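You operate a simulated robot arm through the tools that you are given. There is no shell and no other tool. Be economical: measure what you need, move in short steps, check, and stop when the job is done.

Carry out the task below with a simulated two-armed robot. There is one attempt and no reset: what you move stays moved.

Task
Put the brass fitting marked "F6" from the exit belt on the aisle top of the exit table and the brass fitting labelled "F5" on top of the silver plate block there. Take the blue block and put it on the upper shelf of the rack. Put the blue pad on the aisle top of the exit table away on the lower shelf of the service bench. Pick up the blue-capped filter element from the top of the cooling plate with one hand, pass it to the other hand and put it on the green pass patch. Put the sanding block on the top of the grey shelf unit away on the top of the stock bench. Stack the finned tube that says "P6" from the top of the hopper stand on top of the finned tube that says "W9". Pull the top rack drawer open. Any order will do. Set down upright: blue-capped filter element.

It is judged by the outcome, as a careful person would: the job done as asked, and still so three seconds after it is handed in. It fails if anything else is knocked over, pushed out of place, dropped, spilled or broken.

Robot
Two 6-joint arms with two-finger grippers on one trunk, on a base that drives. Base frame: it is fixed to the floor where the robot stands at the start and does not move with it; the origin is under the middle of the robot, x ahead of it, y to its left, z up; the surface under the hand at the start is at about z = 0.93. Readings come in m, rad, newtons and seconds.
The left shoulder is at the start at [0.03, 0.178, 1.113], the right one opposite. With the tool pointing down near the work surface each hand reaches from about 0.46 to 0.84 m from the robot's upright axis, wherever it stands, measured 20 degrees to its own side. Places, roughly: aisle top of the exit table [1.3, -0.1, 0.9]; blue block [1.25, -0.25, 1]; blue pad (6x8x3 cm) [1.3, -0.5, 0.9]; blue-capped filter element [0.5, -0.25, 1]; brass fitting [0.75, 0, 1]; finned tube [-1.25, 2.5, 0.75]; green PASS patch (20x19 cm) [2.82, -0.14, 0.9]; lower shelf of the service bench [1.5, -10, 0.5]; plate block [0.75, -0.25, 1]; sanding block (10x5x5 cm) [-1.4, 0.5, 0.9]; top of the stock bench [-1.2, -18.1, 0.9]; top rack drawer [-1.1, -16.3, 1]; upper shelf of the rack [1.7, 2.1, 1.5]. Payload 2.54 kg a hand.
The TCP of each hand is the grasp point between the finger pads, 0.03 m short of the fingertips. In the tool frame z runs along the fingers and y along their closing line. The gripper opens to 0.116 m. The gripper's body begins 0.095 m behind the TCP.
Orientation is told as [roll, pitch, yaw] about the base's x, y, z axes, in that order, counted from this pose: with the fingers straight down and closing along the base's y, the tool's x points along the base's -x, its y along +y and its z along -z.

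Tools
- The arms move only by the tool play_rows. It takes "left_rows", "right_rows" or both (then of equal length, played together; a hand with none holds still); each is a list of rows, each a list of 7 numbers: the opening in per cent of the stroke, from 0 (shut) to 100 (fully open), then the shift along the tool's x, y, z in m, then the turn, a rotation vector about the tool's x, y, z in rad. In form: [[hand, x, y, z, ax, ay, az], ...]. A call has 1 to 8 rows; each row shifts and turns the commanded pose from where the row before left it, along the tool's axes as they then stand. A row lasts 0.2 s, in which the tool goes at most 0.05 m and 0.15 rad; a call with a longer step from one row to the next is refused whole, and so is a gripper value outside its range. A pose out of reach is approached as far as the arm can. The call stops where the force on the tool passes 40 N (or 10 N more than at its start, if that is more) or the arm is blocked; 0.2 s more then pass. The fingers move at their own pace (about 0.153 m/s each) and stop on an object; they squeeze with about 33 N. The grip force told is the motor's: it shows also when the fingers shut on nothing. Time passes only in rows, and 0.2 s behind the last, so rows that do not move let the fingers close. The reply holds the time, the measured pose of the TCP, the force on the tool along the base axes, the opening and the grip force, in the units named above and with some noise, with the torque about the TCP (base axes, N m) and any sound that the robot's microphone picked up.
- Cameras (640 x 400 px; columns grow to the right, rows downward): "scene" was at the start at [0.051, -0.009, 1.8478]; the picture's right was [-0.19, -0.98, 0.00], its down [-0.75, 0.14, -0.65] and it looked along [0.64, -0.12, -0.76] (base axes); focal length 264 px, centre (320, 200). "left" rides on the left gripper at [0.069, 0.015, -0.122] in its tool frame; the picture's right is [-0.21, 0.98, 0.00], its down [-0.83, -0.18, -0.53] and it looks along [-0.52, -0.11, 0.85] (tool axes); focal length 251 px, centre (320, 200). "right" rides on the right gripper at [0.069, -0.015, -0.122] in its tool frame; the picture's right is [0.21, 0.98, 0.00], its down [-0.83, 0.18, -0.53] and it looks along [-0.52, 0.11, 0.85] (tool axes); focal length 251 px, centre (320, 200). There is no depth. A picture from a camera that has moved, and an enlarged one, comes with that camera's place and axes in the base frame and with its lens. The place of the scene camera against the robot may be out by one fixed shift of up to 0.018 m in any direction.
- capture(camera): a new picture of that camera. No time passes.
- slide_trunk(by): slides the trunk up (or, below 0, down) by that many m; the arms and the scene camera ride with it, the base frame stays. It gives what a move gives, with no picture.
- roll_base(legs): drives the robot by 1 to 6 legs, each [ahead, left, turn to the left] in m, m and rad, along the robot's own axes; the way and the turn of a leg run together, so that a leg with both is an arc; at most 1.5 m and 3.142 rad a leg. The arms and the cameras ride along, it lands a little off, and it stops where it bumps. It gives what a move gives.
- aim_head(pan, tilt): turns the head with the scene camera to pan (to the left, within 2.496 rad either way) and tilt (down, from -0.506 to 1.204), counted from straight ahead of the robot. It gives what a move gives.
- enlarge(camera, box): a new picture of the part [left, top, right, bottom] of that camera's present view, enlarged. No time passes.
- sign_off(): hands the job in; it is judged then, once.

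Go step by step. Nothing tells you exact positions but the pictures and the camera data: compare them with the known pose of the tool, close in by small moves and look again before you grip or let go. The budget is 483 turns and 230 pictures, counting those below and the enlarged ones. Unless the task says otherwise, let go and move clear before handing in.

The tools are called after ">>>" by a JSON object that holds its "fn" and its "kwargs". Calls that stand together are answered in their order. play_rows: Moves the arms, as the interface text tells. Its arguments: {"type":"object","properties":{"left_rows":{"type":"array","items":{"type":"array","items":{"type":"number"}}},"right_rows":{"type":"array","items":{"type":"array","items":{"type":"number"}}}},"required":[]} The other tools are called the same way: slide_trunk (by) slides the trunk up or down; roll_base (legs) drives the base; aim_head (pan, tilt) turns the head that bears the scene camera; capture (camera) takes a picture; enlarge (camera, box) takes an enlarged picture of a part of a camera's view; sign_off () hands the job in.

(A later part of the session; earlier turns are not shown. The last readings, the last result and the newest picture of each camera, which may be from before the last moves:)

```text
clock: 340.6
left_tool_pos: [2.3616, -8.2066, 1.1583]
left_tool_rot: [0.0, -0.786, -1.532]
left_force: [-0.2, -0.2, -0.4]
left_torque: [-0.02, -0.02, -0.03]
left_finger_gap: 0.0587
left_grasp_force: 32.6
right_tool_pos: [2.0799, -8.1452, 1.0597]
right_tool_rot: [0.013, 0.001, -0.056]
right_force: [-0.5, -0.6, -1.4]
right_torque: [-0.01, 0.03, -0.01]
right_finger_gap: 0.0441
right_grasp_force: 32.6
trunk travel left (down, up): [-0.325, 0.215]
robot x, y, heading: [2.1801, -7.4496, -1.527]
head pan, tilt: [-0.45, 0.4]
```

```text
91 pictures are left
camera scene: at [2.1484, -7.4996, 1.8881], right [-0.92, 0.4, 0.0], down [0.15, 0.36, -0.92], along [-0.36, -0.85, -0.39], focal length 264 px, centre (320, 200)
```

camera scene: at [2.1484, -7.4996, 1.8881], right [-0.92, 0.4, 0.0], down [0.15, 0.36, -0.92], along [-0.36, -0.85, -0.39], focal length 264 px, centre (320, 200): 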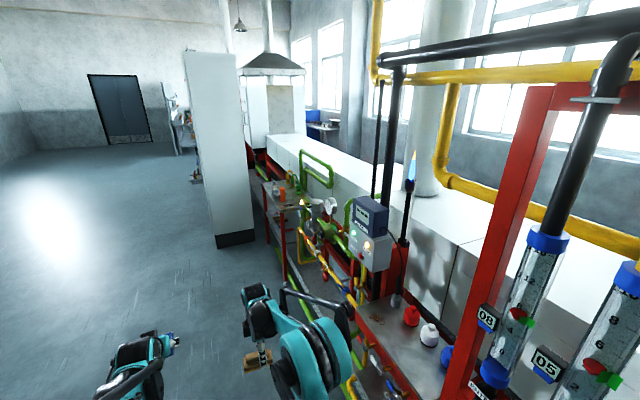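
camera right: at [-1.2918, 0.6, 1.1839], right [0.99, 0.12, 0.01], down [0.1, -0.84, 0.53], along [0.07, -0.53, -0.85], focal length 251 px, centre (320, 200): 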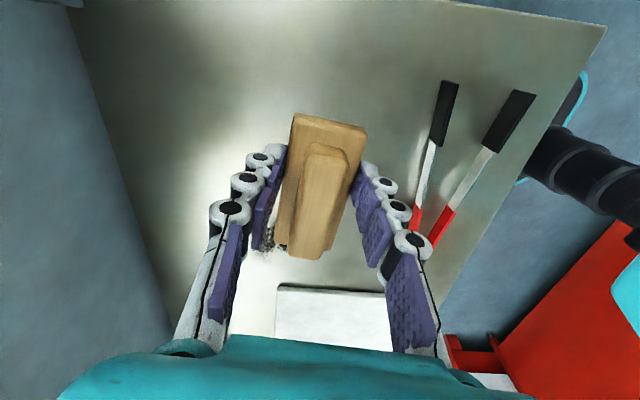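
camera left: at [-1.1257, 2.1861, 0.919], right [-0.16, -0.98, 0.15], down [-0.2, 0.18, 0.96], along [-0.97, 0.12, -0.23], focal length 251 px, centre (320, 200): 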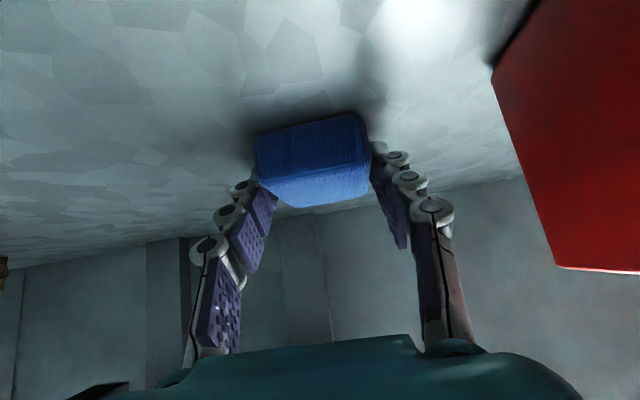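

The service bench stands at about [1.5, -9.95], between the pipe skid and a white cabinet. I drive up, turn to face it, and look.

>>> {"fn": "roll_base", "kwargs": {"legs": [[0, 0, -0.04], [1.1, 0.1, 0], [0.85, 0.1, 0], [0, 0, -1.575]]}}

>>> {"fn": "aim_head", "kwargs": {"pan": 0.1, "tilt": 0.6}}

>>> {"fn": "capture", "kwargs": {"camera": "scene"}}

```text
clock: 354.6
left_tool_pos: [1.6158, -9.5221, 1.1603]
left_tool_rot: [0.0, -0.787, 3.124]
left_force: [0.1, -0.1, 0.0]
left_torque: [0.0, -0.03, -0.01]
left_finger_gap: 0.0583
left_grasp_force: 33.7
right_tool_pos: [1.6928, -9.2437, 1.0609]
right_tool_rot: [0.011, 0.002, -1.682]
right_force: [-0.2, -0.4, -1.2]
right_torque: [-0.02, -0.01, 0.03]
right_finger_gap: 0.0439
right_grasp_force: 33.0
trunk travel left (down, up): [-0.325, 0.215]
robot x, y, heading: [2.3822, -9.3801, 3.127]
head pan, tilt: [-0.45, 0.4]
```

```text
clock: 355.6
left_tool_pos: [1.615, -9.5211, 1.1603]
left_tool_rot: [0.002, -0.787, 3.125]
left_force: [0.2, 1.2, -0.8]
left_torque: [-0.03, -0.02, 0.01]
left_finger_gap: 0.0587
left_grasp_force: 32.9
right_tool_pos: [1.6938, -9.2441, 1.0604]
right_tool_rot: [0.012, 0.003, -1.679]
right_force: [0.0, -0.2, -1.6]
right_torque: [0.01, 0.0, 0.01]
right_finger_gap: 0.044
right_grasp_force: 33.3
trunk travel left (down, up): [-0.325, 0.215]
robot x, y, heading: [2.3819, -9.3817, 3.13]
head pan, tilt: [0.099, 0.6]
```

```text
90 pictures are left
camera scene: at [2.3275, -9.3849, 1.8698], right [-0.09, 1.0, 0.0], down [0.56, 0.05, -0.83], along [-0.82, -0.07, -0.56], focal length 264 px, centre (320, 200)
```

scene: 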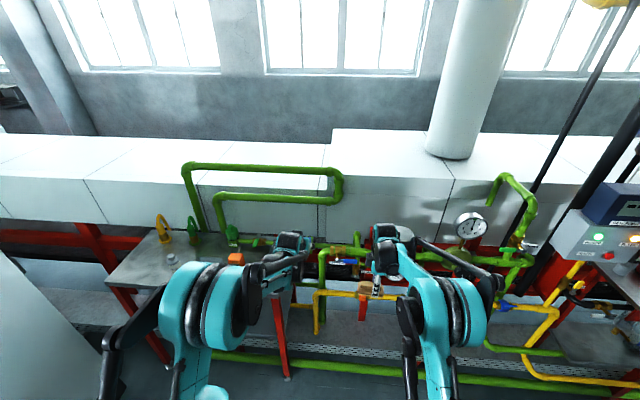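

>>> {"fn": "roll_base", "kwargs": {"legs": [[-0.1, 0, 0], [0, 0.55, 0]]}}

>>> {"fn": "aim_head", "kwargs": {"pan": 0, "tilt": 0.75}}

>>> {"fn": "capture", "kwargs": {"camera": "scene"}}

```text
clock: 359.5
left_tool_pos: [1.7109, -10.0758, 1.1606]
left_tool_rot: [-0.002, -0.786, 3.128]
left_force: [-0.1, 1.0, -1.1]
left_torque: [0.06, 0.02, 0.0]
left_finger_gap: 0.0587
left_grasp_force: 32.8
right_tool_pos: [1.788, -9.7982, 1.0606]
right_tool_rot: [0.012, 0.003, -1.68]
right_force: [1.0, -0.3, -1.3]
right_torque: [0.05, -0.01, 0.02]
right_finger_gap: 0.0439
right_grasp_force: 33.0
trunk travel left (down, up): [-0.325, 0.215]
robot x, y, heading: [2.4754, -9.9363, 3.135]
head pan, tilt: [0.099, 0.6]
```

```text
clock: 360.2
left_tool_pos: [1.7111, -10.0748, 1.1589]
left_tool_rot: [0.001, -0.788, 3.128]
left_force: [-1.1, 0.0, 0.0]
left_torque: [0.01, 0.01, -0.02]
left_finger_gap: 0.0582
left_grasp_force: 33.1
right_tool_pos: [1.7866, -9.7984, 1.0603]
right_tool_rot: [0.011, 0.001, -1.679]
right_force: [-0.3, -0.6, -1.3]
right_torque: [0.04, 0.0, 0.04]
right_finger_gap: 0.0442
right_grasp_force: 33.0
trunk travel left (down, up): [-0.325, 0.215]
robot x, y, heading: [2.4752, -9.9304, 3.132]
head pan, tilt: [0.0, 0.75]
```

```text
89 pictures are left
camera scene: at [2.4271, -9.9292, 1.857], right [0.01, 1.0, 0.0], down [0.68, -0.01, -0.73], along [-0.73, 0.01, -0.68], focal length 264 px, centre (320, 200)
```

scene: 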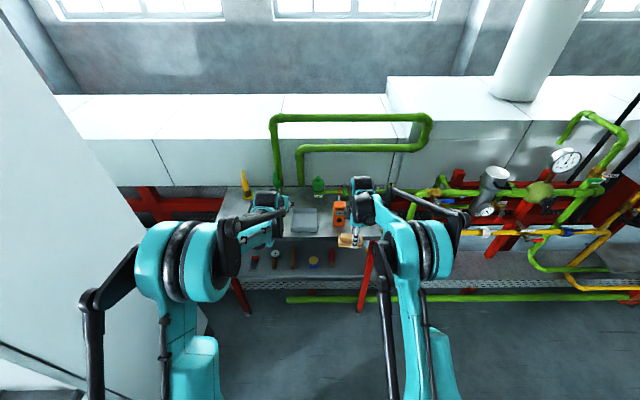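

>>> {"fn": "enlarge", "kwargs": {"camera": "scene", "box": [200, 165, 400, 290]}}

```text
3.20 times, centred on (300, 228) of scene
camera zoom: at [2.4271, -9.9292, 1.857], right [0.01, 1.0, 0.0], down [0.68, -0.01, -0.73], along [-0.73, 0.01, -0.68], focal length 844 px, centre (384, 112)
```

zoom: 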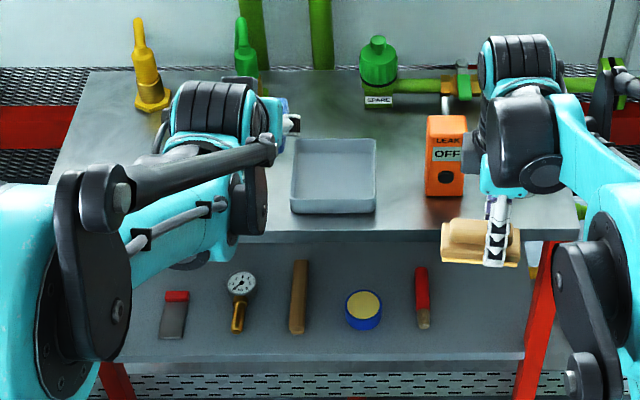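

The lower shelf has a free spot near its right end, about y=-9.76. I retract the right hand, back off a little, shift, and lower the trunk.

>>> {"fn": "play_rows", "kwargs": {"right_rows": [[0, 0, 0.04, -0.02, 0, 0, 0], [0, 0, 0.04, -0.02, 0, 0, 0], [0, 0, 0.04, -0.025, 0, 0, 0], [0, 0, 0.04, -0.025, 0, 0, 0], [0, 0, 0.04, -0.025, 0, 0, 0], [0, 0, 0.04, -0.025, 0, 0, 0]]}}

>>> {"fn": "roll_base", "kwargs": {"legs": [[-0.06, -0.3, 0]]}}

>>> {"fn": "slide_trunk", "kwargs": {"by": -0.32}}

>>> {"fn": "capture", "kwargs": {"camera": "left"}}

>>> {"fn": "capture", "kwargs": {"camera": "scene"}}

```text
clock: 361.6
left_tool_pos: [1.7141, -10.0763, 1.1615]
left_tool_rot: [-0.001, -0.788, 3.126]
left_force: [-0.2, 0.0, 0.2]
left_torque: [-0.03, 0.03, -0.03]
left_finger_gap: 0.0584
left_grasp_force: 32.8
right_tool_pos: [2.0265, -9.8259, 1.2064]
right_tool_rot: [0.011, 0.0, -1.678]
right_force: [0.1, -0.2, -0.1]
right_torque: [0.07, 0.06, 0.0]
right_finger_gap: 0.0439
right_grasp_force: 33.0
trunk travel left (down, up): [-0.325, 0.215]
robot x, y, heading: [2.4764, -9.9356, 3.129]
head pan, tilt: [0.0, 0.75]
```

```text
clock: 363.6
left_tool_pos: [1.7735, -9.7793, 1.1602]
left_tool_rot: [-0.002, -0.788, 3.124]
left_force: [0.5, 0.8, 0.1]
left_torque: [-0.02, 0.01, 0.02]
left_finger_gap: 0.0584
left_grasp_force: 32.5
right_tool_pos: [2.0877, -9.5287, 1.2051]
right_tool_rot: [0.011, 0.003, -1.684]
right_force: [0.6, 0.0, -1.8]
right_torque: [-0.01, 0.0, 0.0]
right_finger_gap: 0.0442
right_grasp_force: 33.1
trunk travel left (down, up): [-0.325, 0.215]
robot x, y, heading: [2.5385, -9.6421, 3.13]
head pan, tilt: [0.0, 0.75]
```

```text
clock: 366.8
left_tool_pos: [1.7733, -9.7789, 0.8398]
left_tool_rot: [0.0, -0.787, 3.124]
left_force: [-0.9, -0.1, -0.7]
left_torque: [0.01, -0.07, -0.03]
left_finger_gap: 0.0587
left_grasp_force: 33.7
right_tool_pos: [2.0872, -9.5288, 0.8847]
right_tool_rot: [0.013, 0.001, -1.683]
right_force: [-0.4, -0.8, -1.4]
right_torque: [0.01, 0.03, 0.0]
right_finger_gap: 0.0441
right_grasp_force: 32.4
trunk travel left (down, up): [-0.005, 0.535]
robot x, y, heading: [2.5433, -9.6399, 3.131]
head pan, tilt: [0.0, 0.75]
```

```text
87 pictures are left
camera left: at [1.9084, -9.7974, 0.8772], right [-0.17, -0.97, 0.15], down [-0.2, 0.18, 0.96], along [-0.96, 0.13, -0.23], focal length 251 px, centre (320, 200)
```

left: 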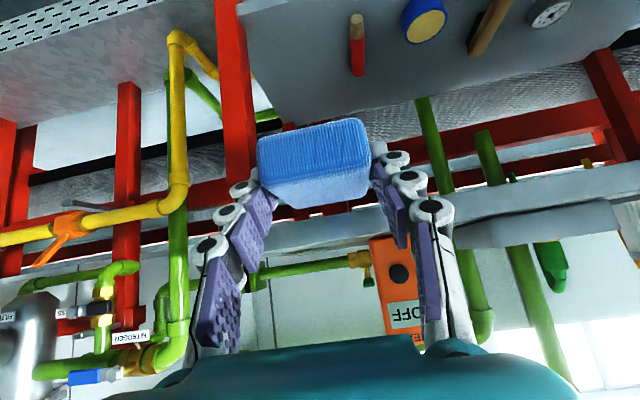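

```text
86 pictures are left
camera scene: at [2.4906, -9.6353, 1.537], right [0.01, 1.0, 0.0], down [0.68, -0.01, -0.73], along [-0.73, 0.01, -0.68], focal length 264 px, centre (320, 200)
```

scene: 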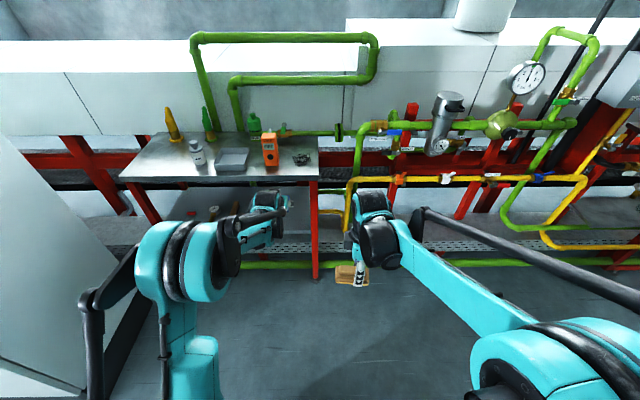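

The free spot lies between the marker (y≈-9.855) and the bench leg (y≈-9.70). I lower the left hand to below the bench top and drive in.

>>> {"fn": "play_rows", "kwargs": {"left_rows": [[0, 0.035, 0, 0.035, 0, 0, 0], [0, 0.035, 0, 0.035, 0, 0, 0], [0, 0.035, 0, 0.035, 0, 0, 0], [0, 0.035, 0, 0.035, 0, 0, 0]]}}

>>> {"fn": "roll_base", "kwargs": {"legs": [[0.13, 0, 0]]}}

>>> {"fn": "capture", "kwargs": {"camera": "left"}}

```text
clock: 367.8
left_tool_pos: [1.7703, -9.7798, 0.6456]
left_tool_rot: [0.0, -0.786, 3.124]
left_force: [0.8, 0.6, -1.5]
left_torque: [-0.02, -0.01, 0.0]
left_finger_gap: 0.0586
left_grasp_force: 33.4
right_tool_pos: [2.0869, -9.5297, 0.8857]
right_tool_rot: [0.012, 0.002, -1.683]
right_force: [-0.1, -0.2, -1.6]
right_torque: [0.0, 0.03, -0.02]
right_finger_gap: 0.0441
right_grasp_force: 33.3
trunk travel left (down, up): [-0.005, 0.535]
robot x, y, heading: [2.5433, -9.6468, 3.129]
head pan, tilt: [0.0, 0.75]
```

```text
clock: 369.1
left_tool_pos: [1.6377, -9.7765, 0.6445]
left_tool_rot: [0.0, -0.785, 3.124]
left_force: [0.1, 1.1, -0.2]
left_torque: [-0.01, -0.02, 0.0]
left_finger_gap: 0.0587
left_grasp_force: 32.8
right_tool_pos: [1.952, -9.5275, 0.884]
right_tool_rot: [0.013, 0.002, -1.683]
right_force: [-0.7, -0.3, -1.2]
right_torque: [0.02, -0.01, 0.0]
right_finger_gap: 0.0443
right_grasp_force: 32.9
trunk travel left (down, up): [-0.005, 0.535]
robot x, y, heading: [2.3993, -9.641, 3.126]
head pan, tilt: [0.0, 0.75]
```

```text
85 pictures are left
camera left: at [1.7715, -9.7957, 0.6817], right [-0.17, -0.97, 0.15], down [-0.2, 0.19, 0.96], along [-0.96, 0.13, -0.23], focal length 251 px, centre (320, 200)
```

left: 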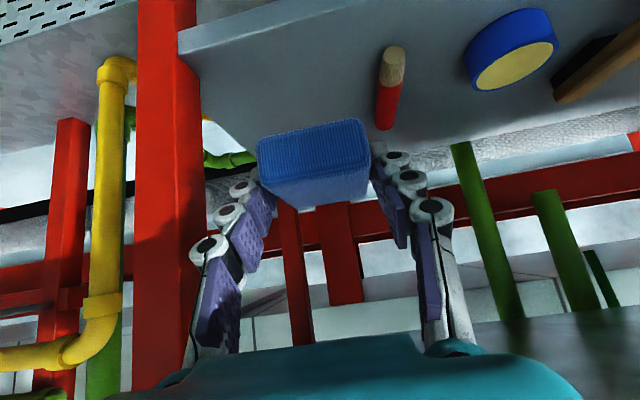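

>>> {"fn": "roll_base", "kwargs": {"legs": [[0.075, 0, 0]]}}

>>> {"fn": "play_rows", "kwargs": {"left_rows": [[0, 0.02, 0, 0.02, 0, 0, 0], [0, 0.02, 0, 0.02, 0, 0, 0], [0, 0.01, 0, 0.01, 0, 0, 0]]}}

>>> {"fn": "capture", "kwargs": {"camera": "left"}}

```text
clock: 370.1
left_tool_pos: [1.5624, -9.7748, 0.6439]
left_tool_rot: [0.0, -0.787, 3.122]
left_force: [0.4, 0.9, -0.5]
left_torque: [-0.02, -0.01, 0.01]
left_finger_gap: 0.0585
left_grasp_force: 32.7
right_tool_pos: [1.878, -9.5264, 0.8843]
right_tool_rot: [0.013, 0.001, -1.684]
right_force: [0.0, -0.1, -1.2]
right_torque: [0.01, -0.07, 0.01]
right_finger_gap: 0.0439
right_grasp_force: 33.1
trunk travel left (down, up): [-0.005, 0.535]
robot x, y, heading: [2.3318, -9.6399, 3.125]
head pan, tilt: [0.0, 0.75]
```

```text
clock: 370.9
left_tool_pos: [1.5639, -9.7752, 0.5726]
left_tool_rot: [0.0, -0.786, 3.121]
left_force: [0.7, 0.9, -0.3]
left_torque: [0.01, 0.02, -0.02]
left_finger_gap: 0.0585
left_grasp_force: 32.7
right_tool_pos: [1.8777, -9.5262, 0.8844]
right_tool_rot: [0.012, 0.002, -1.686]
right_force: [0.3, -0.5, -1.9]
right_torque: [0.03, 0.03, -0.02]
right_finger_gap: 0.0441
right_grasp_force: 32.3
trunk travel left (down, up): [-0.005, 0.535]
robot x, y, heading: [2.3308, -9.6385, 3.129]
head pan, tilt: [0.0, 0.75]
```

```text
84 pictures are left
camera left: at [1.6983, -9.793, 0.6097], right [-0.17, -0.97, 0.15], down [-0.2, 0.19, 0.96], along [-0.96, 0.14, -0.23], focal length 251 px, centre (320, 200)
```

left: 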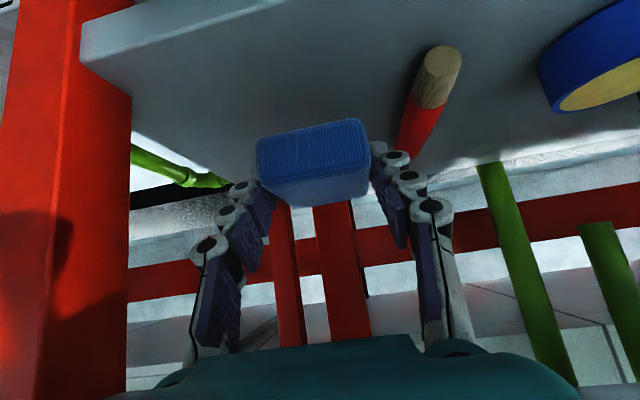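

>>> {"fn": "play_rows", "kwargs": {"left_rows": [[0, 0.0106, 0, 0.0106, 0, 0, 0], [0, 0.007, 0, 0.007, 0, 0, 0], [0, 0.0035, 0, 0.0035, 0, 0, 0], [0, 0.0025, 0, 0.0025, 0, 0, 0], [0, 0.0025, 0, 0.0025, 0, 0, 0]]}}

>>> {"fn": "capture", "kwargs": {"camera": "left"}}

```text
clock: 372.1
left_tool_pos: [1.5646, -9.7747, 0.5384]
left_tool_rot: [0.001, -0.786, 3.12]
left_force: [-0.2, 0.1, 0.0]
left_torque: [-0.03, -0.01, -0.03]
left_finger_gap: 0.0585
left_grasp_force: 33.1
right_tool_pos: [1.8794, -9.525, 0.8851]
right_tool_rot: [0.012, 0.001, -1.685]
right_force: [-0.3, -0.2, -1.6]
right_torque: [0.01, -0.02, 0.02]
right_finger_gap: 0.0441
right_grasp_force: 32.8
trunk travel left (down, up): [-0.005, 0.535]
robot x, y, heading: [2.3301, -9.6402, 3.124]
head pan, tilt: [0.0, 0.75]
```

```text
83 pictures are left
camera left: at [1.699, -9.7929, 0.5753], right [-0.17, -0.97, 0.15], down [-0.2, 0.19, 0.96], along [-0.96, 0.14, -0.23], focal length 251 px, centre (320, 200)
```

left: 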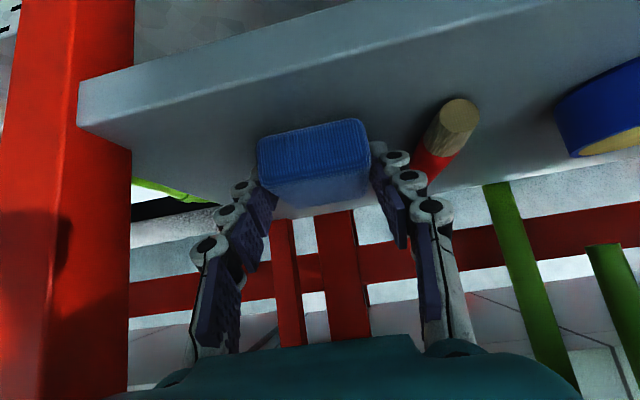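

>>> {"fn": "play_rows", "kwargs": {"left_rows": [[0, 0.0025, 0, 0.0025, 0, 0, 0], [0, 0.002, 0, 0.002, 0, 0, 0], [0, 0.002, 0, 0.002, 0, 0, 0], [0, 0.002, 0, 0.002, 0, 0, 0]]}}

```text
clock: 373.1
left_tool_pos: [1.564, -9.7737, 0.5301]
left_tool_rot: [0.002, -0.797, 3.121]
left_force: [-2.0, -1.1, 37.9]
left_torque: [-0.03, 0.77, 0.0]
left_finger_gap: 0.0592
left_grasp_force: 33.0
right_tool_pos: [1.881, -9.5255, 0.8879]
right_tool_rot: [0.007, 0.0, -1.684]
right_force: [0.4, 0.7, -0.7]
right_torque: [0.01, -0.02, -0.04]
right_finger_gap: 0.0439
right_grasp_force: 33.2
trunk travel left (down, up): [-0.005, 0.535]
robot x, y, heading: [2.3318, -9.638, 3.124]
head pan, tilt: [0.0, 0.75]
```

Contact with the lower shelf. I release gently and withdraw along the hand's axis.

>>> {"fn": "play_rows", "kwargs": {"left_rows": [[0, -0.001, 0, -0.001, 0, 0, 0], [58, 0, 0, 0, 0, 0, 0], [64, 0, 0, 0, 0, 0, 0], [64, -0.007, 0, -0.007, 0, 0, 0], [64, -0.014, 0, -0.014, 0, 0, 0], [64, 0, 0, -0.03, 0, 0, 0]]}}

>>> {"fn": "capture", "kwargs": {"camera": "left"}}

```text
clock: 374.5
left_tool_pos: [1.5853, -9.772, 0.5776]
left_tool_rot: [-0.001, -0.788, 3.12]
left_force: [-1.0, 0.2, 0.2]
left_torque: [-0.01, -0.04, 0.0]
left_finger_gap: 0.0741
left_grasp_force: 0.1
right_tool_pos: [1.8784, -9.5268, 0.8845]
right_tool_rot: [0.012, 0.002, -1.682]
right_force: [0.6, -0.2, -1.7]
right_torque: [0.03, 0.06, 0.02]
right_finger_gap: 0.0439
right_grasp_force: 33.1
trunk travel left (down, up): [-0.005, 0.535]
robot x, y, heading: [2.3335, -9.6364, 3.127]
head pan, tilt: [0.0, 0.75]
```

```text
82 pictures are left
camera left: at [1.7201, -9.7912, 0.6147], right [-0.17, -0.97, 0.15], down [-0.2, 0.19, 0.96], along [-0.96, 0.14, -0.23], focal length 251 px, centre (320, 200)
```

left: 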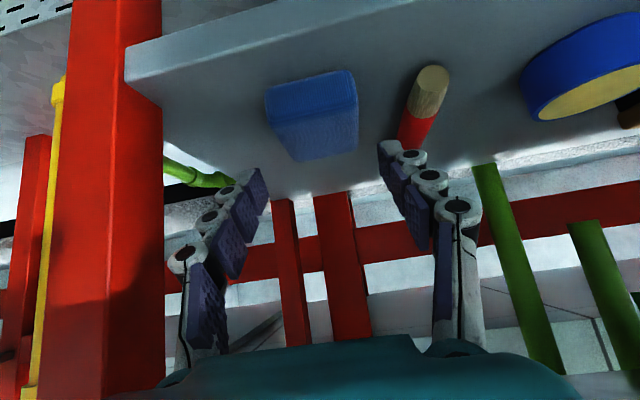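

The pad lies on the lower shelf. I back off, raise the trunk and go on down the aisle.

>>> {"fn": "roll_base", "kwargs": {"legs": [[-0.4, 0, 0]]}}

>>> {"fn": "slide_trunk", "kwargs": {"by": 0.32}}

>>> {"fn": "play_rows", "kwargs": {"left_rows": [[100, 0.02, 0, -0.02, 0, 0.131, 0], [100, 0.02, 0, -0.02, 0, 0.131, 0], [100, 0.02, 0, -0.02, 0, 0.131, 0], [100, 0.02, 0, -0.02, 0, 0.131, 0], [100, 0.0, 0, -0.03, 0, 0.131, 0], [100, 0, 0, -0.03, 0, 0.131, 0], [100, 0, 0, -0.04, 0, 0, 0], [100, 0, 0, -0.04, 0, 0, 0]]}}

>>> {"fn": "roll_base", "kwargs": {"legs": [[0, 0, 1.58]]}}

>>> {"fn": "aim_head", "kwargs": {"pan": 0, "tilt": 0.3}}

>>> {"fn": "capture", "kwargs": {"camera": "scene"}}

```text
clock: 377.0
left_tool_pos: [1.9825, -9.7771, 0.5772]
left_tool_rot: [0.0, -0.787, 3.118]
left_force: [-0.2, 0.7, 0.0]
left_torque: [0.01, 0.0, 0.01]
left_finger_gap: 0.0743
left_grasp_force: 0.1
right_tool_pos: [2.2789, -9.5315, 0.8862]
right_tool_rot: [0.012, 0.004, -1.689]
right_force: [0.4, 0.1, -1.3]
right_torque: [0.03, 0.02, 0.04]
right_finger_gap: 0.044
right_grasp_force: 32.9
trunk travel left (down, up): [-0.005, 0.535]
robot x, y, heading: [2.7294, -9.6471, 3.118]
head pan, tilt: [0.0, 0.75]
```

```text
clock: 380.2
left_tool_pos: [1.9801, -9.7762, 0.8962]
left_tool_rot: [0.0, -0.788, 3.117]
left_force: [-0.1, -0.3, 0.6]
left_torque: [0.0, 0.02, -0.01]
left_finger_gap: 0.0743
left_grasp_force: 0.1
right_tool_pos: [2.2753, -9.5317, 1.205]
right_tool_rot: [0.011, 0.002, -1.689]
right_force: [1.0, -1.1, -1.2]
right_torque: [-0.01, 0.03, 0.02]
right_finger_gap: 0.0442
right_grasp_force: 33.5
trunk travel left (down, up): [-0.325, 0.215]
robot x, y, heading: [2.7272, -9.6465, 3.121]
head pan, tilt: [0.0, 0.75]
```

```text
clock: 382.0
left_tool_pos: [2.1049, -9.7814, 1.0615]
left_tool_rot: [-0.001, 0.0, 3.116]
left_force: [0.3, -0.2, 1.3]
left_torque: [-0.02, 0.0, 0.03]
left_finger_gap: 0.1161
left_grasp_force: 0.1
right_tool_pos: [2.2775, -9.5303, 1.2056]
right_tool_rot: [0.01, 0.002, -1.689]
right_force: [-0.1, -0.3, -0.6]
right_torque: [0.01, -0.02, 0.01]
right_finger_gap: 0.0443
right_grasp_force: 32.7
trunk travel left (down, up): [-0.325, 0.215]
robot x, y, heading: [2.7289, -9.6479, 3.12]
head pan, tilt: [0.0, 0.75]
```

```text
clock: 386.3
left_tool_pos: [2.8882, -10.2649, 1.0605]
left_tool_rot: [0.001, -0.001, -1.557]
left_force: [-0.4, -0.1, 0.0]
left_torque: [-0.01, 0.02, -0.01]
left_finger_gap: 0.1159
left_grasp_force: 0.0
right_tool_pos: [2.6318, -10.1021, 1.206]
right_tool_rot: [0.012, 0.002, -0.078]
right_force: [0.7, -0.3, -2.2]
right_torque: [0.03, 0.02, 0.01]
right_finger_gap: 0.044
right_grasp_force: 32.8
trunk travel left (down, up): [-0.325, 0.215]
robot x, y, heading: [2.7315, -9.6436, -1.553]
head pan, tilt: [0.0, 0.75]
```

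```text
clock: 387.2
left_tool_pos: [2.8873, -10.2651, 1.0621]
left_tool_rot: [0.001, -0.003, -1.556]
left_force: [-0.1, -1.3, -0.4]
left_torque: [0.01, 0.01, 0.03]
left_finger_gap: 0.116
left_grasp_force: 0.1
right_tool_pos: [2.6316, -10.1017, 1.2058]
right_tool_rot: [0.011, 0.001, -0.078]
right_force: [-0.2, 0.8, -1.3]
right_torque: [0.01, 0.06, 0.0]
right_finger_gap: 0.044
right_grasp_force: 32.6
trunk travel left (down, up): [-0.325, 0.215]
robot x, y, heading: [2.7274, -9.6474, -1.548]
head pan, tilt: [0.0, 0.3]
```

```text
81 pictures are left
camera scene: at [2.7348, -9.7039, 1.8972], right [-1.0, -0.02, 0.0], down [-0.01, 0.3, -0.95], along [0.02, -0.95, -0.3], focal length 264 px, centre (320, 200)
```

scene: 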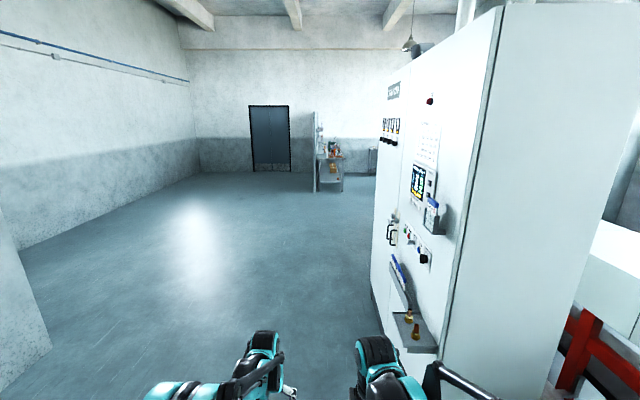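

>>> {"fn": "roll_base", "kwargs": {"legs": [[0, 0.3, -0.02], [1.5, 0, 0], [1.5, 0, 0]]}}

>>> {"fn": "aim_head", "kwargs": {"pan": -0.6, "tilt": 0.3}}

>>> {"fn": "capture", "kwargs": {"camera": "scene"}}

```text
clock: 403.6
left_tool_pos: [3.1192, -13.3309, 1.0607]
left_tool_rot: [0.002, -0.001, -1.629]
left_force: [-0.4, -0.7, 0.3]
left_torque: [0.0, -0.03, 0.03]
left_finger_gap: 0.1158
left_grasp_force: 0.2
right_tool_pos: [2.8755, -13.1495, 1.2057]
right_tool_rot: [0.012, 0.002, -0.149]
right_force: [1.0, -0.3, -2.2]
right_torque: [-0.01, 0.04, 0.0]
right_finger_gap: 0.044
right_grasp_force: 33.0
trunk travel left (down, up): [-0.325, 0.215]
robot x, y, heading: [3.0048, -12.7022, -1.619]
head pan, tilt: [0.0, 0.3]
```

```text
clock: 404.6
left_tool_pos: [3.1196, -13.3314, 1.0609]
left_tool_rot: [-0.001, -0.002, -1.629]
left_force: [1.1, -1.3, -0.6]
left_torque: [0.0, -0.02, 0.02]
left_finger_gap: 0.116
left_grasp_force: 0.0
right_tool_pos: [2.875, -13.1497, 1.2049]
right_tool_rot: [0.01, 0.002, -0.149]
right_force: [-0.2, -0.5, -0.2]
right_torque: [0.04, 0.01, -0.03]
right_finger_gap: 0.0441
right_grasp_force: 32.9
trunk travel left (down, up): [-0.325, 0.215]
robot x, y, heading: [3.0057, -12.7011, -1.627]
head pan, tilt: [-0.6, 0.3]
```

```text
80 pictures are left
camera scene: at [2.9539, -12.7408, 1.8973], right [-0.8, 0.61, 0.0], down [0.18, 0.24, -0.96], along [-0.58, -0.76, -0.3], focal length 264 px, centre (320, 200)
```

scene: 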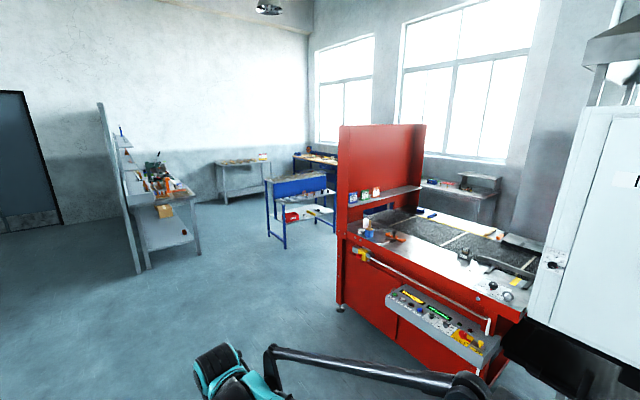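

The line ends at y≈-14.4 and there's a passage to the window side at about y≈-15.1. I drive there and turn.

>>> {"fn": "roll_base", "kwargs": {"legs": [[0, 0, 0.05], [1.2, 0, 0], [1.15, 0, 0], [0, 0, -1.565]]}}

>>> {"fn": "aim_head", "kwargs": {"pan": 0.3, "tilt": 0.35}}

>>> {"fn": "capture", "kwargs": {"camera": "scene"}}

```text
clock: 420.5
left_tool_pos: [2.3835, -15.1941, 1.0612]
left_tool_rot: [0.002, -0.002, 3.103]
left_force: [-0.3, 0.2, 0.5]
left_torque: [-0.04, -0.01, 0.0]
left_finger_gap: 0.1159
left_grasp_force: 0.1
right_tool_pos: [2.5607, -14.9452, 1.2051]
right_tool_rot: [0.012, 0.001, -1.704]
right_force: [-0.5, 0.2, -1.6]
right_torque: [0.01, 0.03, 0.01]
right_finger_gap: 0.0441
right_grasp_force: 32.9
trunk travel left (down, up): [-0.325, 0.215]
robot x, y, heading: [3.0076, -15.0703, 3.109]
head pan, tilt: [-0.6, 0.3]
```

```text
clock: 421.7
left_tool_pos: [2.383, -15.1937, 1.0613]
left_tool_rot: [0.0, -0.002, 3.104]
left_force: [0.1, 0.3, -0.1]
left_torque: [0.02, 0.03, -0.03]
left_finger_gap: 0.1159
left_grasp_force: 0.0
right_tool_pos: [2.5605, -14.9457, 1.2039]
right_tool_rot: [0.013, 0.003, -1.704]
right_force: [-0.6, -0.2, -1.5]
right_torque: [0.03, 0.02, 0.05]
right_finger_gap: 0.0444
right_grasp_force: 32.9
trunk travel left (down, up): [-0.325, 0.215]
robot x, y, heading: [3.0078, -15.0629, 3.11]
head pan, tilt: [0.3, 0.351]
```

```text
79 pictures are left
camera scene: at [2.9547, -15.0866, 1.8926], right [-0.26, 0.96, 0.0], down [0.33, 0.09, -0.94], along [-0.91, -0.25, -0.34], focal length 264 px, centre (320, 200)
```

scene: 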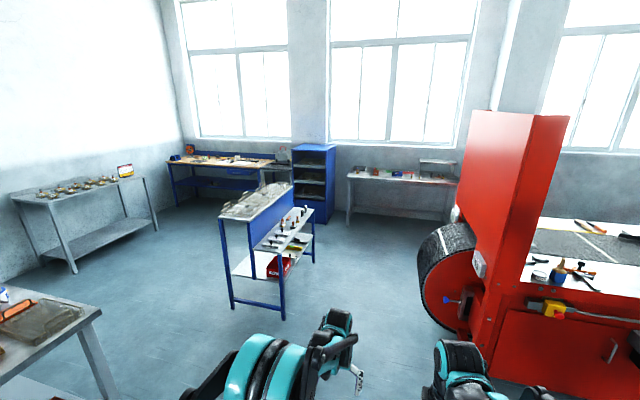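

I see the blue drawer rack at about [-1.2, -16.4], the stock bench in the corner and a blue trolley in between. I drive along y≈-15.33 towards the window side.

>>> {"fn": "roll_base", "kwargs": {"legs": [[0, 0.25, 0.03], [1.4, 0, 0], [1.4, 0, 0]]}}

>>> {"fn": "aim_head", "kwargs": {"pan": 0.6, "tilt": 0.5}}

>>> {"fn": "capture", "kwargs": {"camera": "scene"}}

```text
clock: 436.7
left_tool_pos: [-0.4224, -15.4376, 1.0608]
left_tool_rot: [0.001, 0.002, 3.121]
left_force: [-0.7, -0.4, -0.3]
left_torque: [0.01, -0.02, 0.0]
left_finger_gap: 0.116
left_grasp_force: 0.0
right_tool_pos: [-0.2489, -15.1867, 1.2062]
right_tool_rot: [0.013, 0.002, -1.684]
right_force: [0.4, 0.1, -1.5]
right_torque: [0.04, -0.02, 0.02]
right_finger_gap: 0.044
right_grasp_force: 33.3
trunk travel left (down, up): [-0.325, 0.215]
robot x, y, heading: [0.201, -15.2981, 3.13]
head pan, tilt: [0.3, 0.351]
```

```text
clock: 437.5
left_tool_pos: [-0.4208, -15.4375, 1.0604]
left_tool_rot: [-0.002, -0.002, 3.121]
left_force: [0.0, 0.2, 0.2]
left_torque: [-0.01, 0.03, -0.02]
left_finger_gap: 0.1159
left_grasp_force: 0.1
right_tool_pos: [-0.2484, -15.1859, 1.2049]
right_tool_rot: [0.012, 0.001, -1.685]
right_force: [-0.1, 0.9, -1.9]
right_torque: [0.03, 0.01, 0.02]
right_finger_gap: 0.0442
right_grasp_force: 32.9
trunk travel left (down, up): [-0.325, 0.215]
robot x, y, heading: [0.2051, -15.2981, 3.127]
head pan, tilt: [0.6, 0.499]
```

```text
78 pictures are left
camera scene: at [0.1615, -15.3436, 1.8789], right [-0.55, 0.83, 0.0], down [0.4, 0.26, -0.88], along [-0.73, -0.48, -0.48], focal length 264 px, centre (320, 200)
```

scene: 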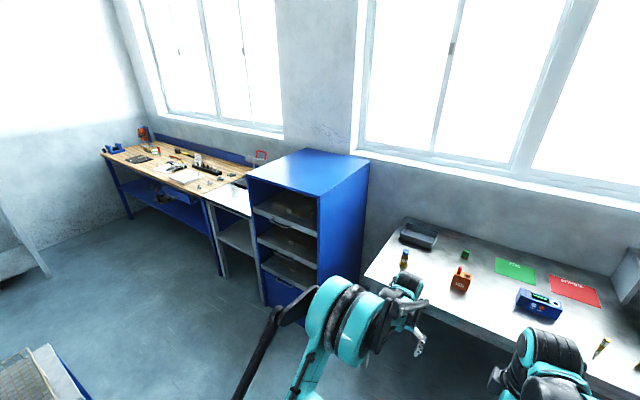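

>>> {"fn": "enlarge", "kwargs": {"camera": "scene", "box": [220, 140, 396, 250]}}

>>> {"fn": "enlarge", "kwargs": {"camera": "scene", "box": [90, 120, 282, 240]}}

```text
3.64 times, centred on (308, 195) of scene
camera zoom: at [0.1615, -15.3436, 1.8789], right [-0.55, 0.83, 0.0], down [0.4, 0.26, -0.88], along [-0.73, -0.48, -0.48], focal length 959 px, centre (364, 218)
```

zoom: 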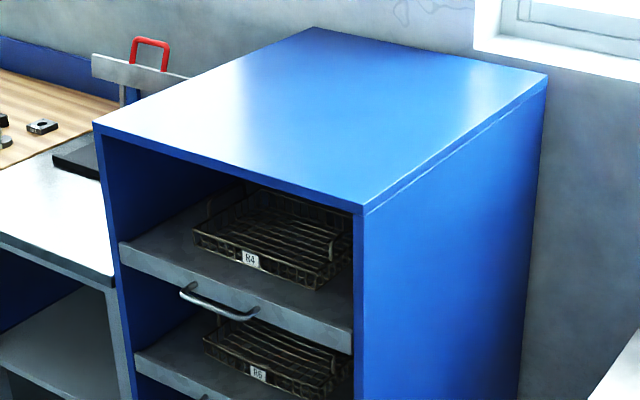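

```text
3.33 times, centred on (186, 180) of scene
camera zoom: at [0.1615, -15.3436, 1.8789], right [-0.55, 0.83, 0.0], down [0.4, 0.26, -0.88], along [-0.73, -0.48, -0.48], focal length 879 px, centre (767, 267)
```

zoom: 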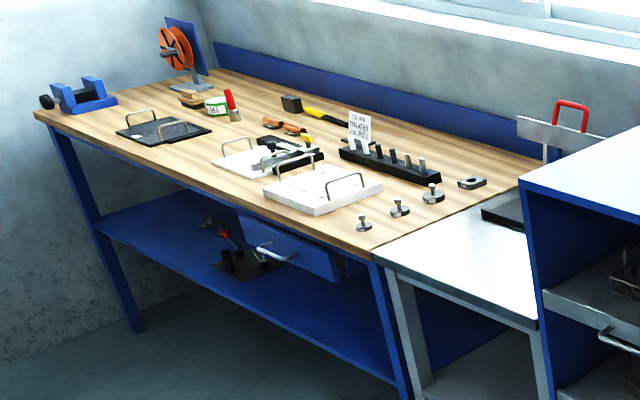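

The top drawer is a pull-out tray with a horizontal bar handle near [-0.83, -16.30, 0.97]. I raise and retract the left hand and turn it for gripping the bar, then move in front of the rack.

>>> {"fn": "play_rows", "kwargs": {"left_rows": [[100, 0.03, 0, -0.03, 0, 0, 0], [100, 0.03, 0, -0.03, 0, 0, 0], [100, 0.03, 0, -0.03, 0, 0, 0], [100, 0, 0, -0.01, 0, 0, 0.1428], [100, 0, 0, 0, 0, 0, 0.1428], [100, 0, 0, 0, 0, 0, 0.1428], [100, 0, 0, 0, 0, 0, 0.1428], [100, 0, 0, 0, 0, 0, 0.1428]]}}

>>> {"fn": "play_rows", "kwargs": {"left_rows": [[100, 0, 0, 0, 0, 0, 0.1428], [100, 0, 0, 0, 0, 0, 0.1428], [100, 0, 0, 0, 0, 0, 0.1428], [100, 0, 0, 0, 0, 0, 0.1428], [100, 0, 0, 0, 0, 0, 0.1428], [100, 0, 0, 0, 0, 0, 0.1428]]}}

>>> {"fn": "play_rows", "kwargs": {"left_rows": [[100, 0, 0, 0, -0.131, 0, 0], [100, 0, 0, 0, -0.131, 0, 0], [100, 0, 0, 0, -0.131, 0, 0], [100, 0, 0, 0, -0.131, 0, 0], [100, 0, 0, 0, -0.131, 0, 0], [100, 0, 0, 0, -0.131, 0, 0], [100, 0, 0, 0, -0.131, 0, 0], [100, 0, 0, 0, -0.131, 0, 0]]}}

>>> {"fn": "roll_base", "kwargs": {"legs": [[0.35, 0, 0]]}}

>>> {"fn": "capture", "kwargs": {"camera": "scene"}}

```text
clock: 439.3
left_tool_pos: [-0.3327, -15.4378, 1.1609]
left_tool_rot: [-0.001, -0.003, 2.404]
left_force: [0.1, -0.1, 0.0]
left_torque: [0.03, -0.01, 0.01]
left_finger_gap: 0.1163
left_grasp_force: 0.1
right_tool_pos: [-0.2497, -15.1869, 1.2053]
right_tool_rot: [0.013, 0.002, -1.685]
right_force: [-0.3, 0.0, -1.2]
right_torque: [0.03, 0.04, -0.01]
right_finger_gap: 0.0442
right_grasp_force: 33.2
trunk travel left (down, up): [-0.325, 0.215]
robot x, y, heading: [0.2032, -15.298, 3.126]
head pan, tilt: [0.6, 0.499]
```

```text
clock: 440.7
left_tool_pos: [-0.3311, -15.4388, 1.1613]
left_tool_rot: [0.002, -0.002, 1.549]
left_force: [-0.5, 0.3, -0.2]
left_torque: [0.03, -0.01, 0.02]
left_finger_gap: 0.1162
left_grasp_force: 0.0
right_tool_pos: [-0.2491, -15.1865, 1.2044]
right_tool_rot: [0.012, 0.002, -1.684]
right_force: [0.4, 0.2, -0.3]
right_torque: [0.06, 0.02, -0.01]
right_finger_gap: 0.0441
right_grasp_force: 33.2
trunk travel left (down, up): [-0.325, 0.215]
robot x, y, heading: [0.2046, -15.3026, 3.124]
head pan, tilt: [0.6, 0.499]
```

```text
clock: 442.5
left_tool_pos: [-0.3345, -15.4382, 1.1688]
left_tool_rot: [1.049, 0.0, 1.55]
left_force: [-0.1, -0.1, -0.1]
left_torque: [-0.01, -0.01, -0.02]
left_finger_gap: 0.1159
left_grasp_force: 0.1
left hand out of reach, approached as far as the arm can: row 8
right_tool_pos: [-0.25, -15.1858, 1.2049]
right_tool_rot: [0.012, 0.002, -1.683]
right_force: [0.0, 0.5, -1.4]
right_torque: [-0.01, -0.08, 0.0]
right_finger_gap: 0.0441
right_grasp_force: 33.1
trunk travel left (down, up): [-0.325, 0.215]
robot x, y, heading: [0.201, -15.2973, 3.126]
head pan, tilt: [0.6, 0.499]
```

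```text
clock: 444.8
left_tool_pos: [-0.681, -15.4477, 1.1684]
left_tool_rot: [1.05, 0.0, 1.568]
left_force: [0.0, -0.5, -0.2]
left_torque: [-0.03, -0.01, -0.03]
left_finger_gap: 0.1156
left_grasp_force: 0.1
right_tool_pos: [-0.6001, -15.1931, 1.2042]
right_tool_rot: [0.012, 0.001, -1.665]
right_force: [0.4, 0.0, -1.5]
right_torque: [0.03, -0.03, 0.02]
right_finger_gap: 0.0442
right_grasp_force: 32.7
trunk travel left (down, up): [-0.325, 0.215]
robot x, y, heading: [-0.1435, -15.2969, -3.135]
head pan, tilt: [0.6, 0.499]
```

```text
75 pictures are left
camera scene: at [-0.1863, -15.3426, 1.8789], right [-0.57, 0.82, 0.0], down [0.39, 0.27, -0.88], along [-0.72, -0.5, -0.48], focal length 264 px, centre (320, 200)
```

scene: 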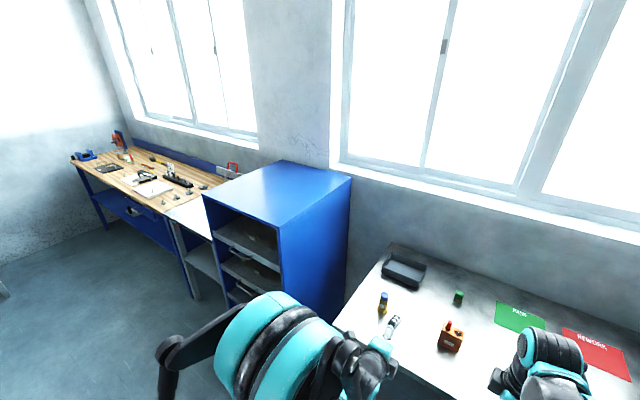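

>>> {"fn": "roll_base", "kwargs": {"legs": [[0.05, 0, 0], [0, 0.84, 0]]}}

>>> {"fn": "aim_head", "kwargs": {"pan": 0.15, "tilt": 0.75}}

>>> {"fn": "capture", "kwargs": {"camera": "scene"}}

>>> {"fn": "capture", "kwargs": {"camera": "left"}}

```text
clock: 449.8
left_tool_pos: [-0.7285, -16.2916, 1.1675]
left_tool_rot: [1.047, 0.001, 1.566]
left_force: [0.4, -0.4, -0.2]
left_torque: [-0.03, 0.0, -0.03]
left_finger_gap: 0.116
left_grasp_force: 0.0
right_tool_pos: [-0.6464, -16.0361, 1.2046]
right_tool_rot: [0.013, 0.001, -1.669]
right_force: [0.2, -0.6, -2.5]
right_torque: [0.03, 0.01, -0.01]
right_finger_gap: 0.0443
right_grasp_force: 32.5
trunk travel left (down, up): [-0.325, 0.215]
robot x, y, heading: [-0.1923, -16.1424, -3.141]
head pan, tilt: [0.6, 0.499]
```

```text
clock: 450.7
left_tool_pos: [-0.7283, -16.291, 1.1681]
left_tool_rot: [1.047, 0.0, 1.566]
left_force: [0.4, -0.5, -0.3]
left_torque: [0.02, 0.04, 0.0]
left_finger_gap: 0.1161
left_grasp_force: 0.1
right_tool_pos: [-0.6469, -16.0365, 1.2052]
right_tool_rot: [0.011, 0.002, -1.669]
right_force: [-0.4, 0.7, -1.9]
right_torque: [0.01, -0.01, 0.02]
right_finger_gap: 0.0443
right_grasp_force: 33.8
trunk travel left (down, up): [-0.325, 0.215]
robot x, y, heading: [-0.1899, -16.1419, -3.139]
head pan, tilt: [0.15, 0.75]
```

```text
74 pictures are left
camera scene: at [-0.241, -16.1498, 1.857], right [-0.15, 0.99, 0.0], down [0.67, 0.1, -0.73], along [-0.72, -0.11, -0.68], focal length 264 px, centre (320, 200)
```

scene: 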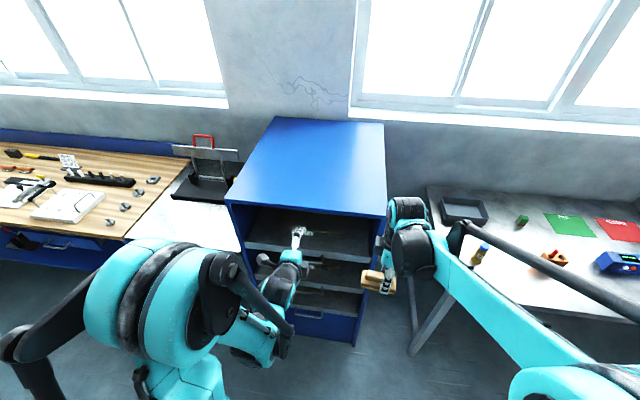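

```text
73 pictures are left
camera left: at [-0.6309, -16.361, 1.2436], right [-0.49, 0.22, 0.85], down [0.56, 0.82, 0.11], along [-0.67, 0.52, -0.52], focal length 251 px, centre (320, 200)
```

left: 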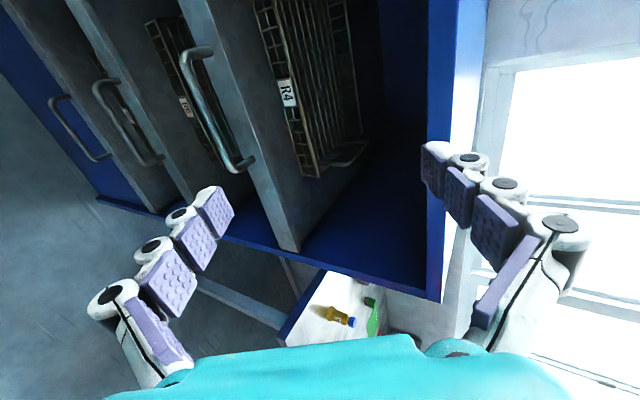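

The bar handle is centred near [-0.849, -16.306, 0.950]. I bring the left hand in front of it with the fingers half open.

>>> {"fn": "play_rows", "kwargs": {"left_rows": [[60, 0.0035, -0.0321, 0.0243, 0, 0, 0], [60, 0.0035, -0.0321, 0.0243, 0, 0, 0], [60, 0.0035, -0.0321, 0.0243, 0, 0, 0], [60, 0.0035, -0.0321, 0.0243, 0, 0, 0]]}}

>>> {"fn": "capture", "kwargs": {"camera": "left"}}

```text
clock: 451.7
left_tool_pos: [-0.8117, -16.2985, 1.1273]
left_tool_rot: [1.043, 0.001, 1.568]
left_force: [0.3, 0.2, 0.4]
left_torque: [0.01, 0.0, 0.01]
left_finger_gap: 0.0695
left_grasp_force: 0.1
left hand out of reach, approached as far as the arm can: row 1, 2, 3, 4
right_tool_pos: [-0.6474, -16.0369, 1.2054]
right_tool_rot: [0.013, 0.001, -1.667]
right_force: [-0.9, 0.2, -1.4]
right_torque: [0.02, -0.04, -0.02]
right_finger_gap: 0.0442
right_grasp_force: 33.6
trunk travel left (down, up): [-0.325, 0.215]
robot x, y, heading: [-0.1953, -16.1435, -3.142]
head pan, tilt: [0.15, 0.75]
```

```text
72 pictures are left
camera left: at [-0.7137, -16.3678, 1.2012], right [-0.49, 0.22, 0.84], down [0.56, 0.82, 0.11], along [-0.67, 0.52, -0.52], focal length 251 px, centre (320, 200)
```

left: 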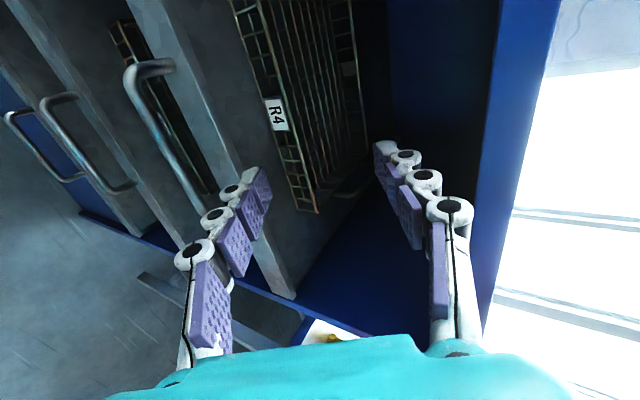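

The arm is too folded here. I'll withdraw, and stand diagonally further off so the arm can pull the drawer in +x freely.

>>> {"fn": "play_rows", "kwargs": {"left_rows": [[60, 0, -0.01, -0.04, 0, 0, 0], [60, 0, -0.01, -0.04, 0, 0, 0], [60, 0, 0.02, -0.02, 0, 0, 0]]}}

>>> {"fn": "roll_base", "kwargs": {"legs": [[0, -0.58, 0]]}}

```text
clock: 452.5
left_tool_pos: [-0.7273, -16.3001, 1.1949]
left_tool_rot: [1.05, 0.0, 1.566]
left_force: [0.5, -0.3, 0.4]
left_torque: [-0.01, -0.02, 0.0]
left_finger_gap: 0.0696
left_grasp_force: 0.1
left hand out of reach, approached as far as the arm can: row 1, 2
right_tool_pos: [-0.6446, -16.0374, 1.2053]
right_tool_rot: [0.01, 0.002, -1.669]
right_force: [-0.1, 0.9, -1.5]
right_torque: [0.01, -0.01, -0.01]
right_finger_gap: 0.0443
right_grasp_force: 33.2
trunk travel left (down, up): [-0.325, 0.215]
robot x, y, heading: [-0.1919, -16.1403, -3.142]
head pan, tilt: [0.15, 0.75]
```

```text
clock: 455.8
left_tool_pos: [-0.7286, -15.7248, 1.194]
left_tool_rot: [1.046, 0.0, 1.568]
left_force: [0.0, 0.2, -0.8]
left_torque: [-0.02, -0.01, -0.02]
left_finger_gap: 0.0698
left_grasp_force: 0.0
right_tool_pos: [-0.6486, -15.4615, 1.2045]
right_tool_rot: [0.012, 0.002, -1.668]
right_force: [0.1, 0.8, -1.9]
right_torque: [0.02, -0.02, 0.02]
right_finger_gap: 0.0443
right_grasp_force: 33.4
trunk travel left (down, up): [-0.325, 0.215]
robot x, y, heading: [-0.1922, -15.5655, -3.139]
head pan, tilt: [0.15, 0.75]
```

>>> {"fn": "roll_base", "kwargs": {"legs": [[0, 0, 0.785]]}}

>>> {"fn": "play_rows", "kwargs": {"left_rows": [[60, 0, 0, 0, 0, -0.1133, 0.0654], [60, 0, 0, 0, 0, -0.1133, 0.0654], [60, 0, 0, 0, 0, -0.1133, 0.0654], [60, 0, 0, 0, 0, -0.1133, 0.0654], [60, 0, 0, 0, 0, -0.1133, 0.0654], [60, 0, 0, 0, 0, -0.1133, 0.0654]]}}

>>> {"fn": "aim_head", "kwargs": {"pan": 0, "tilt": 0.7}}

>>> {"fn": "capture", "kwargs": {"camera": "scene"}}

```text
clock: 458.3
left_tool_pos: [-0.4522, -16.0628, 1.1934]
left_tool_rot: [1.048, 0.001, 2.371]
left_force: [0.7, 0.5, -0.8]
left_torque: [0.03, -0.02, 0.0]
left_finger_gap: 0.0697
left_grasp_force: 0.0
right_tool_pos: [-0.584, -15.8206, 1.206]
right_tool_rot: [0.013, 0.002, -0.864]
right_force: [-0.5, 0.1, -1.4]
right_torque: [0.0, 0.07, 0.02]
right_finger_gap: 0.044
right_grasp_force: 33.3
trunk travel left (down, up): [-0.325, 0.215]
robot x, y, heading: [-0.1966, -15.5671, -2.335]
head pan, tilt: [0.15, 0.75]
```

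```text
clock: 459.7
left_tool_pos: [-0.4509, -16.0617, 1.1926]
left_tool_rot: [1.047, 0.0, 1.582]
left_force: [0.4, 0.4, 0.4]
left_torque: [0.01, -0.01, 0.0]
left_finger_gap: 0.0697
left_grasp_force: 0.0
right_tool_pos: [-0.5849, -15.8199, 1.2045]
right_tool_rot: [0.013, 0.002, -0.864]
right_force: [0.1, 0.3, -1.2]
right_torque: [0.04, -0.02, -0.02]
right_finger_gap: 0.0441
right_grasp_force: 33.0
trunk travel left (down, up): [-0.325, 0.215]
robot x, y, heading: [-0.1909, -15.5685, -2.338]
head pan, tilt: [0.15, 0.75]
```

```text
clock: 460.4
left_tool_pos: [-0.4507, -16.0604, 1.1928]
left_tool_rot: [1.047, 0.001, 1.587]
left_force: [-0.6, -0.6, 0.5]
left_torque: [0.02, 0.01, -0.01]
left_finger_gap: 0.0696
left_grasp_force: 0.1
right_tool_pos: [-0.5853, -15.8192, 1.2047]
right_tool_rot: [0.012, 0.002, -0.863]
right_force: [-1.0, 0.2, -2.0]
right_torque: [0.0, 0.0, 0.02]
right_finger_gap: 0.044
right_grasp_force: 33.3
trunk travel left (down, up): [-0.325, 0.215]
robot x, y, heading: [-0.1962, -15.566, -2.337]
head pan, tilt: [0.0, 0.7]
```

```text
71 pictures are left
camera scene: at [-0.2275, -15.6008, 1.8612], right [-0.72, 0.69, 0.0], down [0.45, 0.46, -0.76], along [-0.53, -0.55, -0.64], focal length 264 px, centre (320, 200)
```

scene: 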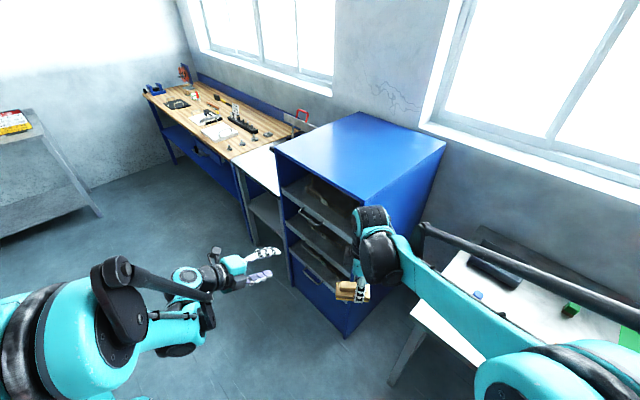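

>>> {"fn": "play_rows", "kwargs": {"left_rows": [[60, 0.0273, -0.0011, 0.0389, 0, 0, 0], [60, 0.0273, -0.0011, 0.0389, 0, 0, 0], [60, 0.0273, -0.0011, 0.0389, 0, 0, 0], [60, 0.0273, -0.0011, 0.0389, 0, 0, 0], [60, 0.0273, -0.0011, 0.0389, 0, 0, 0], [60, 0.0273, -0.0011, 0.0389, 0, 0, 0], [60, 0.0273, -0.0011, 0.0389, 0, 0, 0], [60, 0.0273, -0.0011, 0.0389, 0, 0, 0]]}}

>>> {"fn": "capture", "kwargs": {"camera": "left"}}

>>> {"fn": "enlarge", "kwargs": {"camera": "scene", "box": [200, 160, 392, 280]}}

```text
clock: 462.2
left_tool_pos: [-0.7154, -16.2859, 1.0267]
left_tool_rot: [1.044, -0.003, 1.586]
left_force: [-0.6, 0.0, -0.4]
left_torque: [0.01, 0.03, -0.01]
left_finger_gap: 0.0695
left_grasp_force: 0.3
right_tool_pos: [-0.5853, -15.8218, 1.2036]
right_tool_rot: [0.013, 0.001, -0.864]
right_force: [0.0, 0.7, -2.6]
right_torque: [0.06, -0.04, -0.01]
right_finger_gap: 0.0442
right_grasp_force: 32.8
trunk travel left (down, up): [-0.325, 0.215]
robot x, y, heading: [-0.1931, -15.5694, -2.337]
head pan, tilt: [0.0, 0.7]
```

```text
70 pictures are left
camera left: at [-0.6167, -16.354, 1.1005], right [-0.49, 0.21, 0.85], down [0.54, 0.83, 0.11], along [-0.68, 0.51, -0.52], focal length 251 px, centre (320, 200)
```

left: 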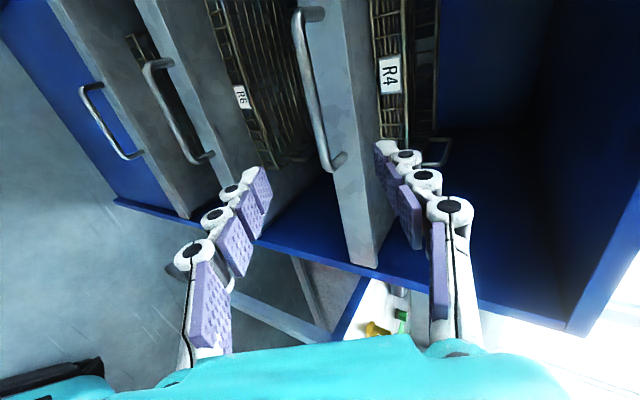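

```text
3.33 times, centred on (296, 220) of scene
camera zoom: at [-0.2298, -15.6035, 1.861], right [-0.72, 0.69, 0.0], down [0.45, 0.47, -0.76], along [-0.53, -0.55, -0.65], focal length 879 px, centre (400, 133)
```

zoom: 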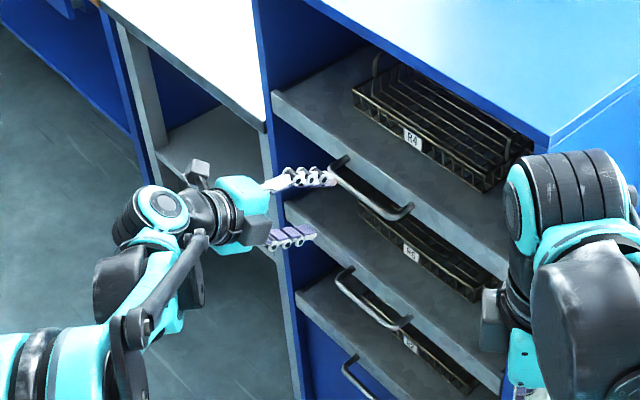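

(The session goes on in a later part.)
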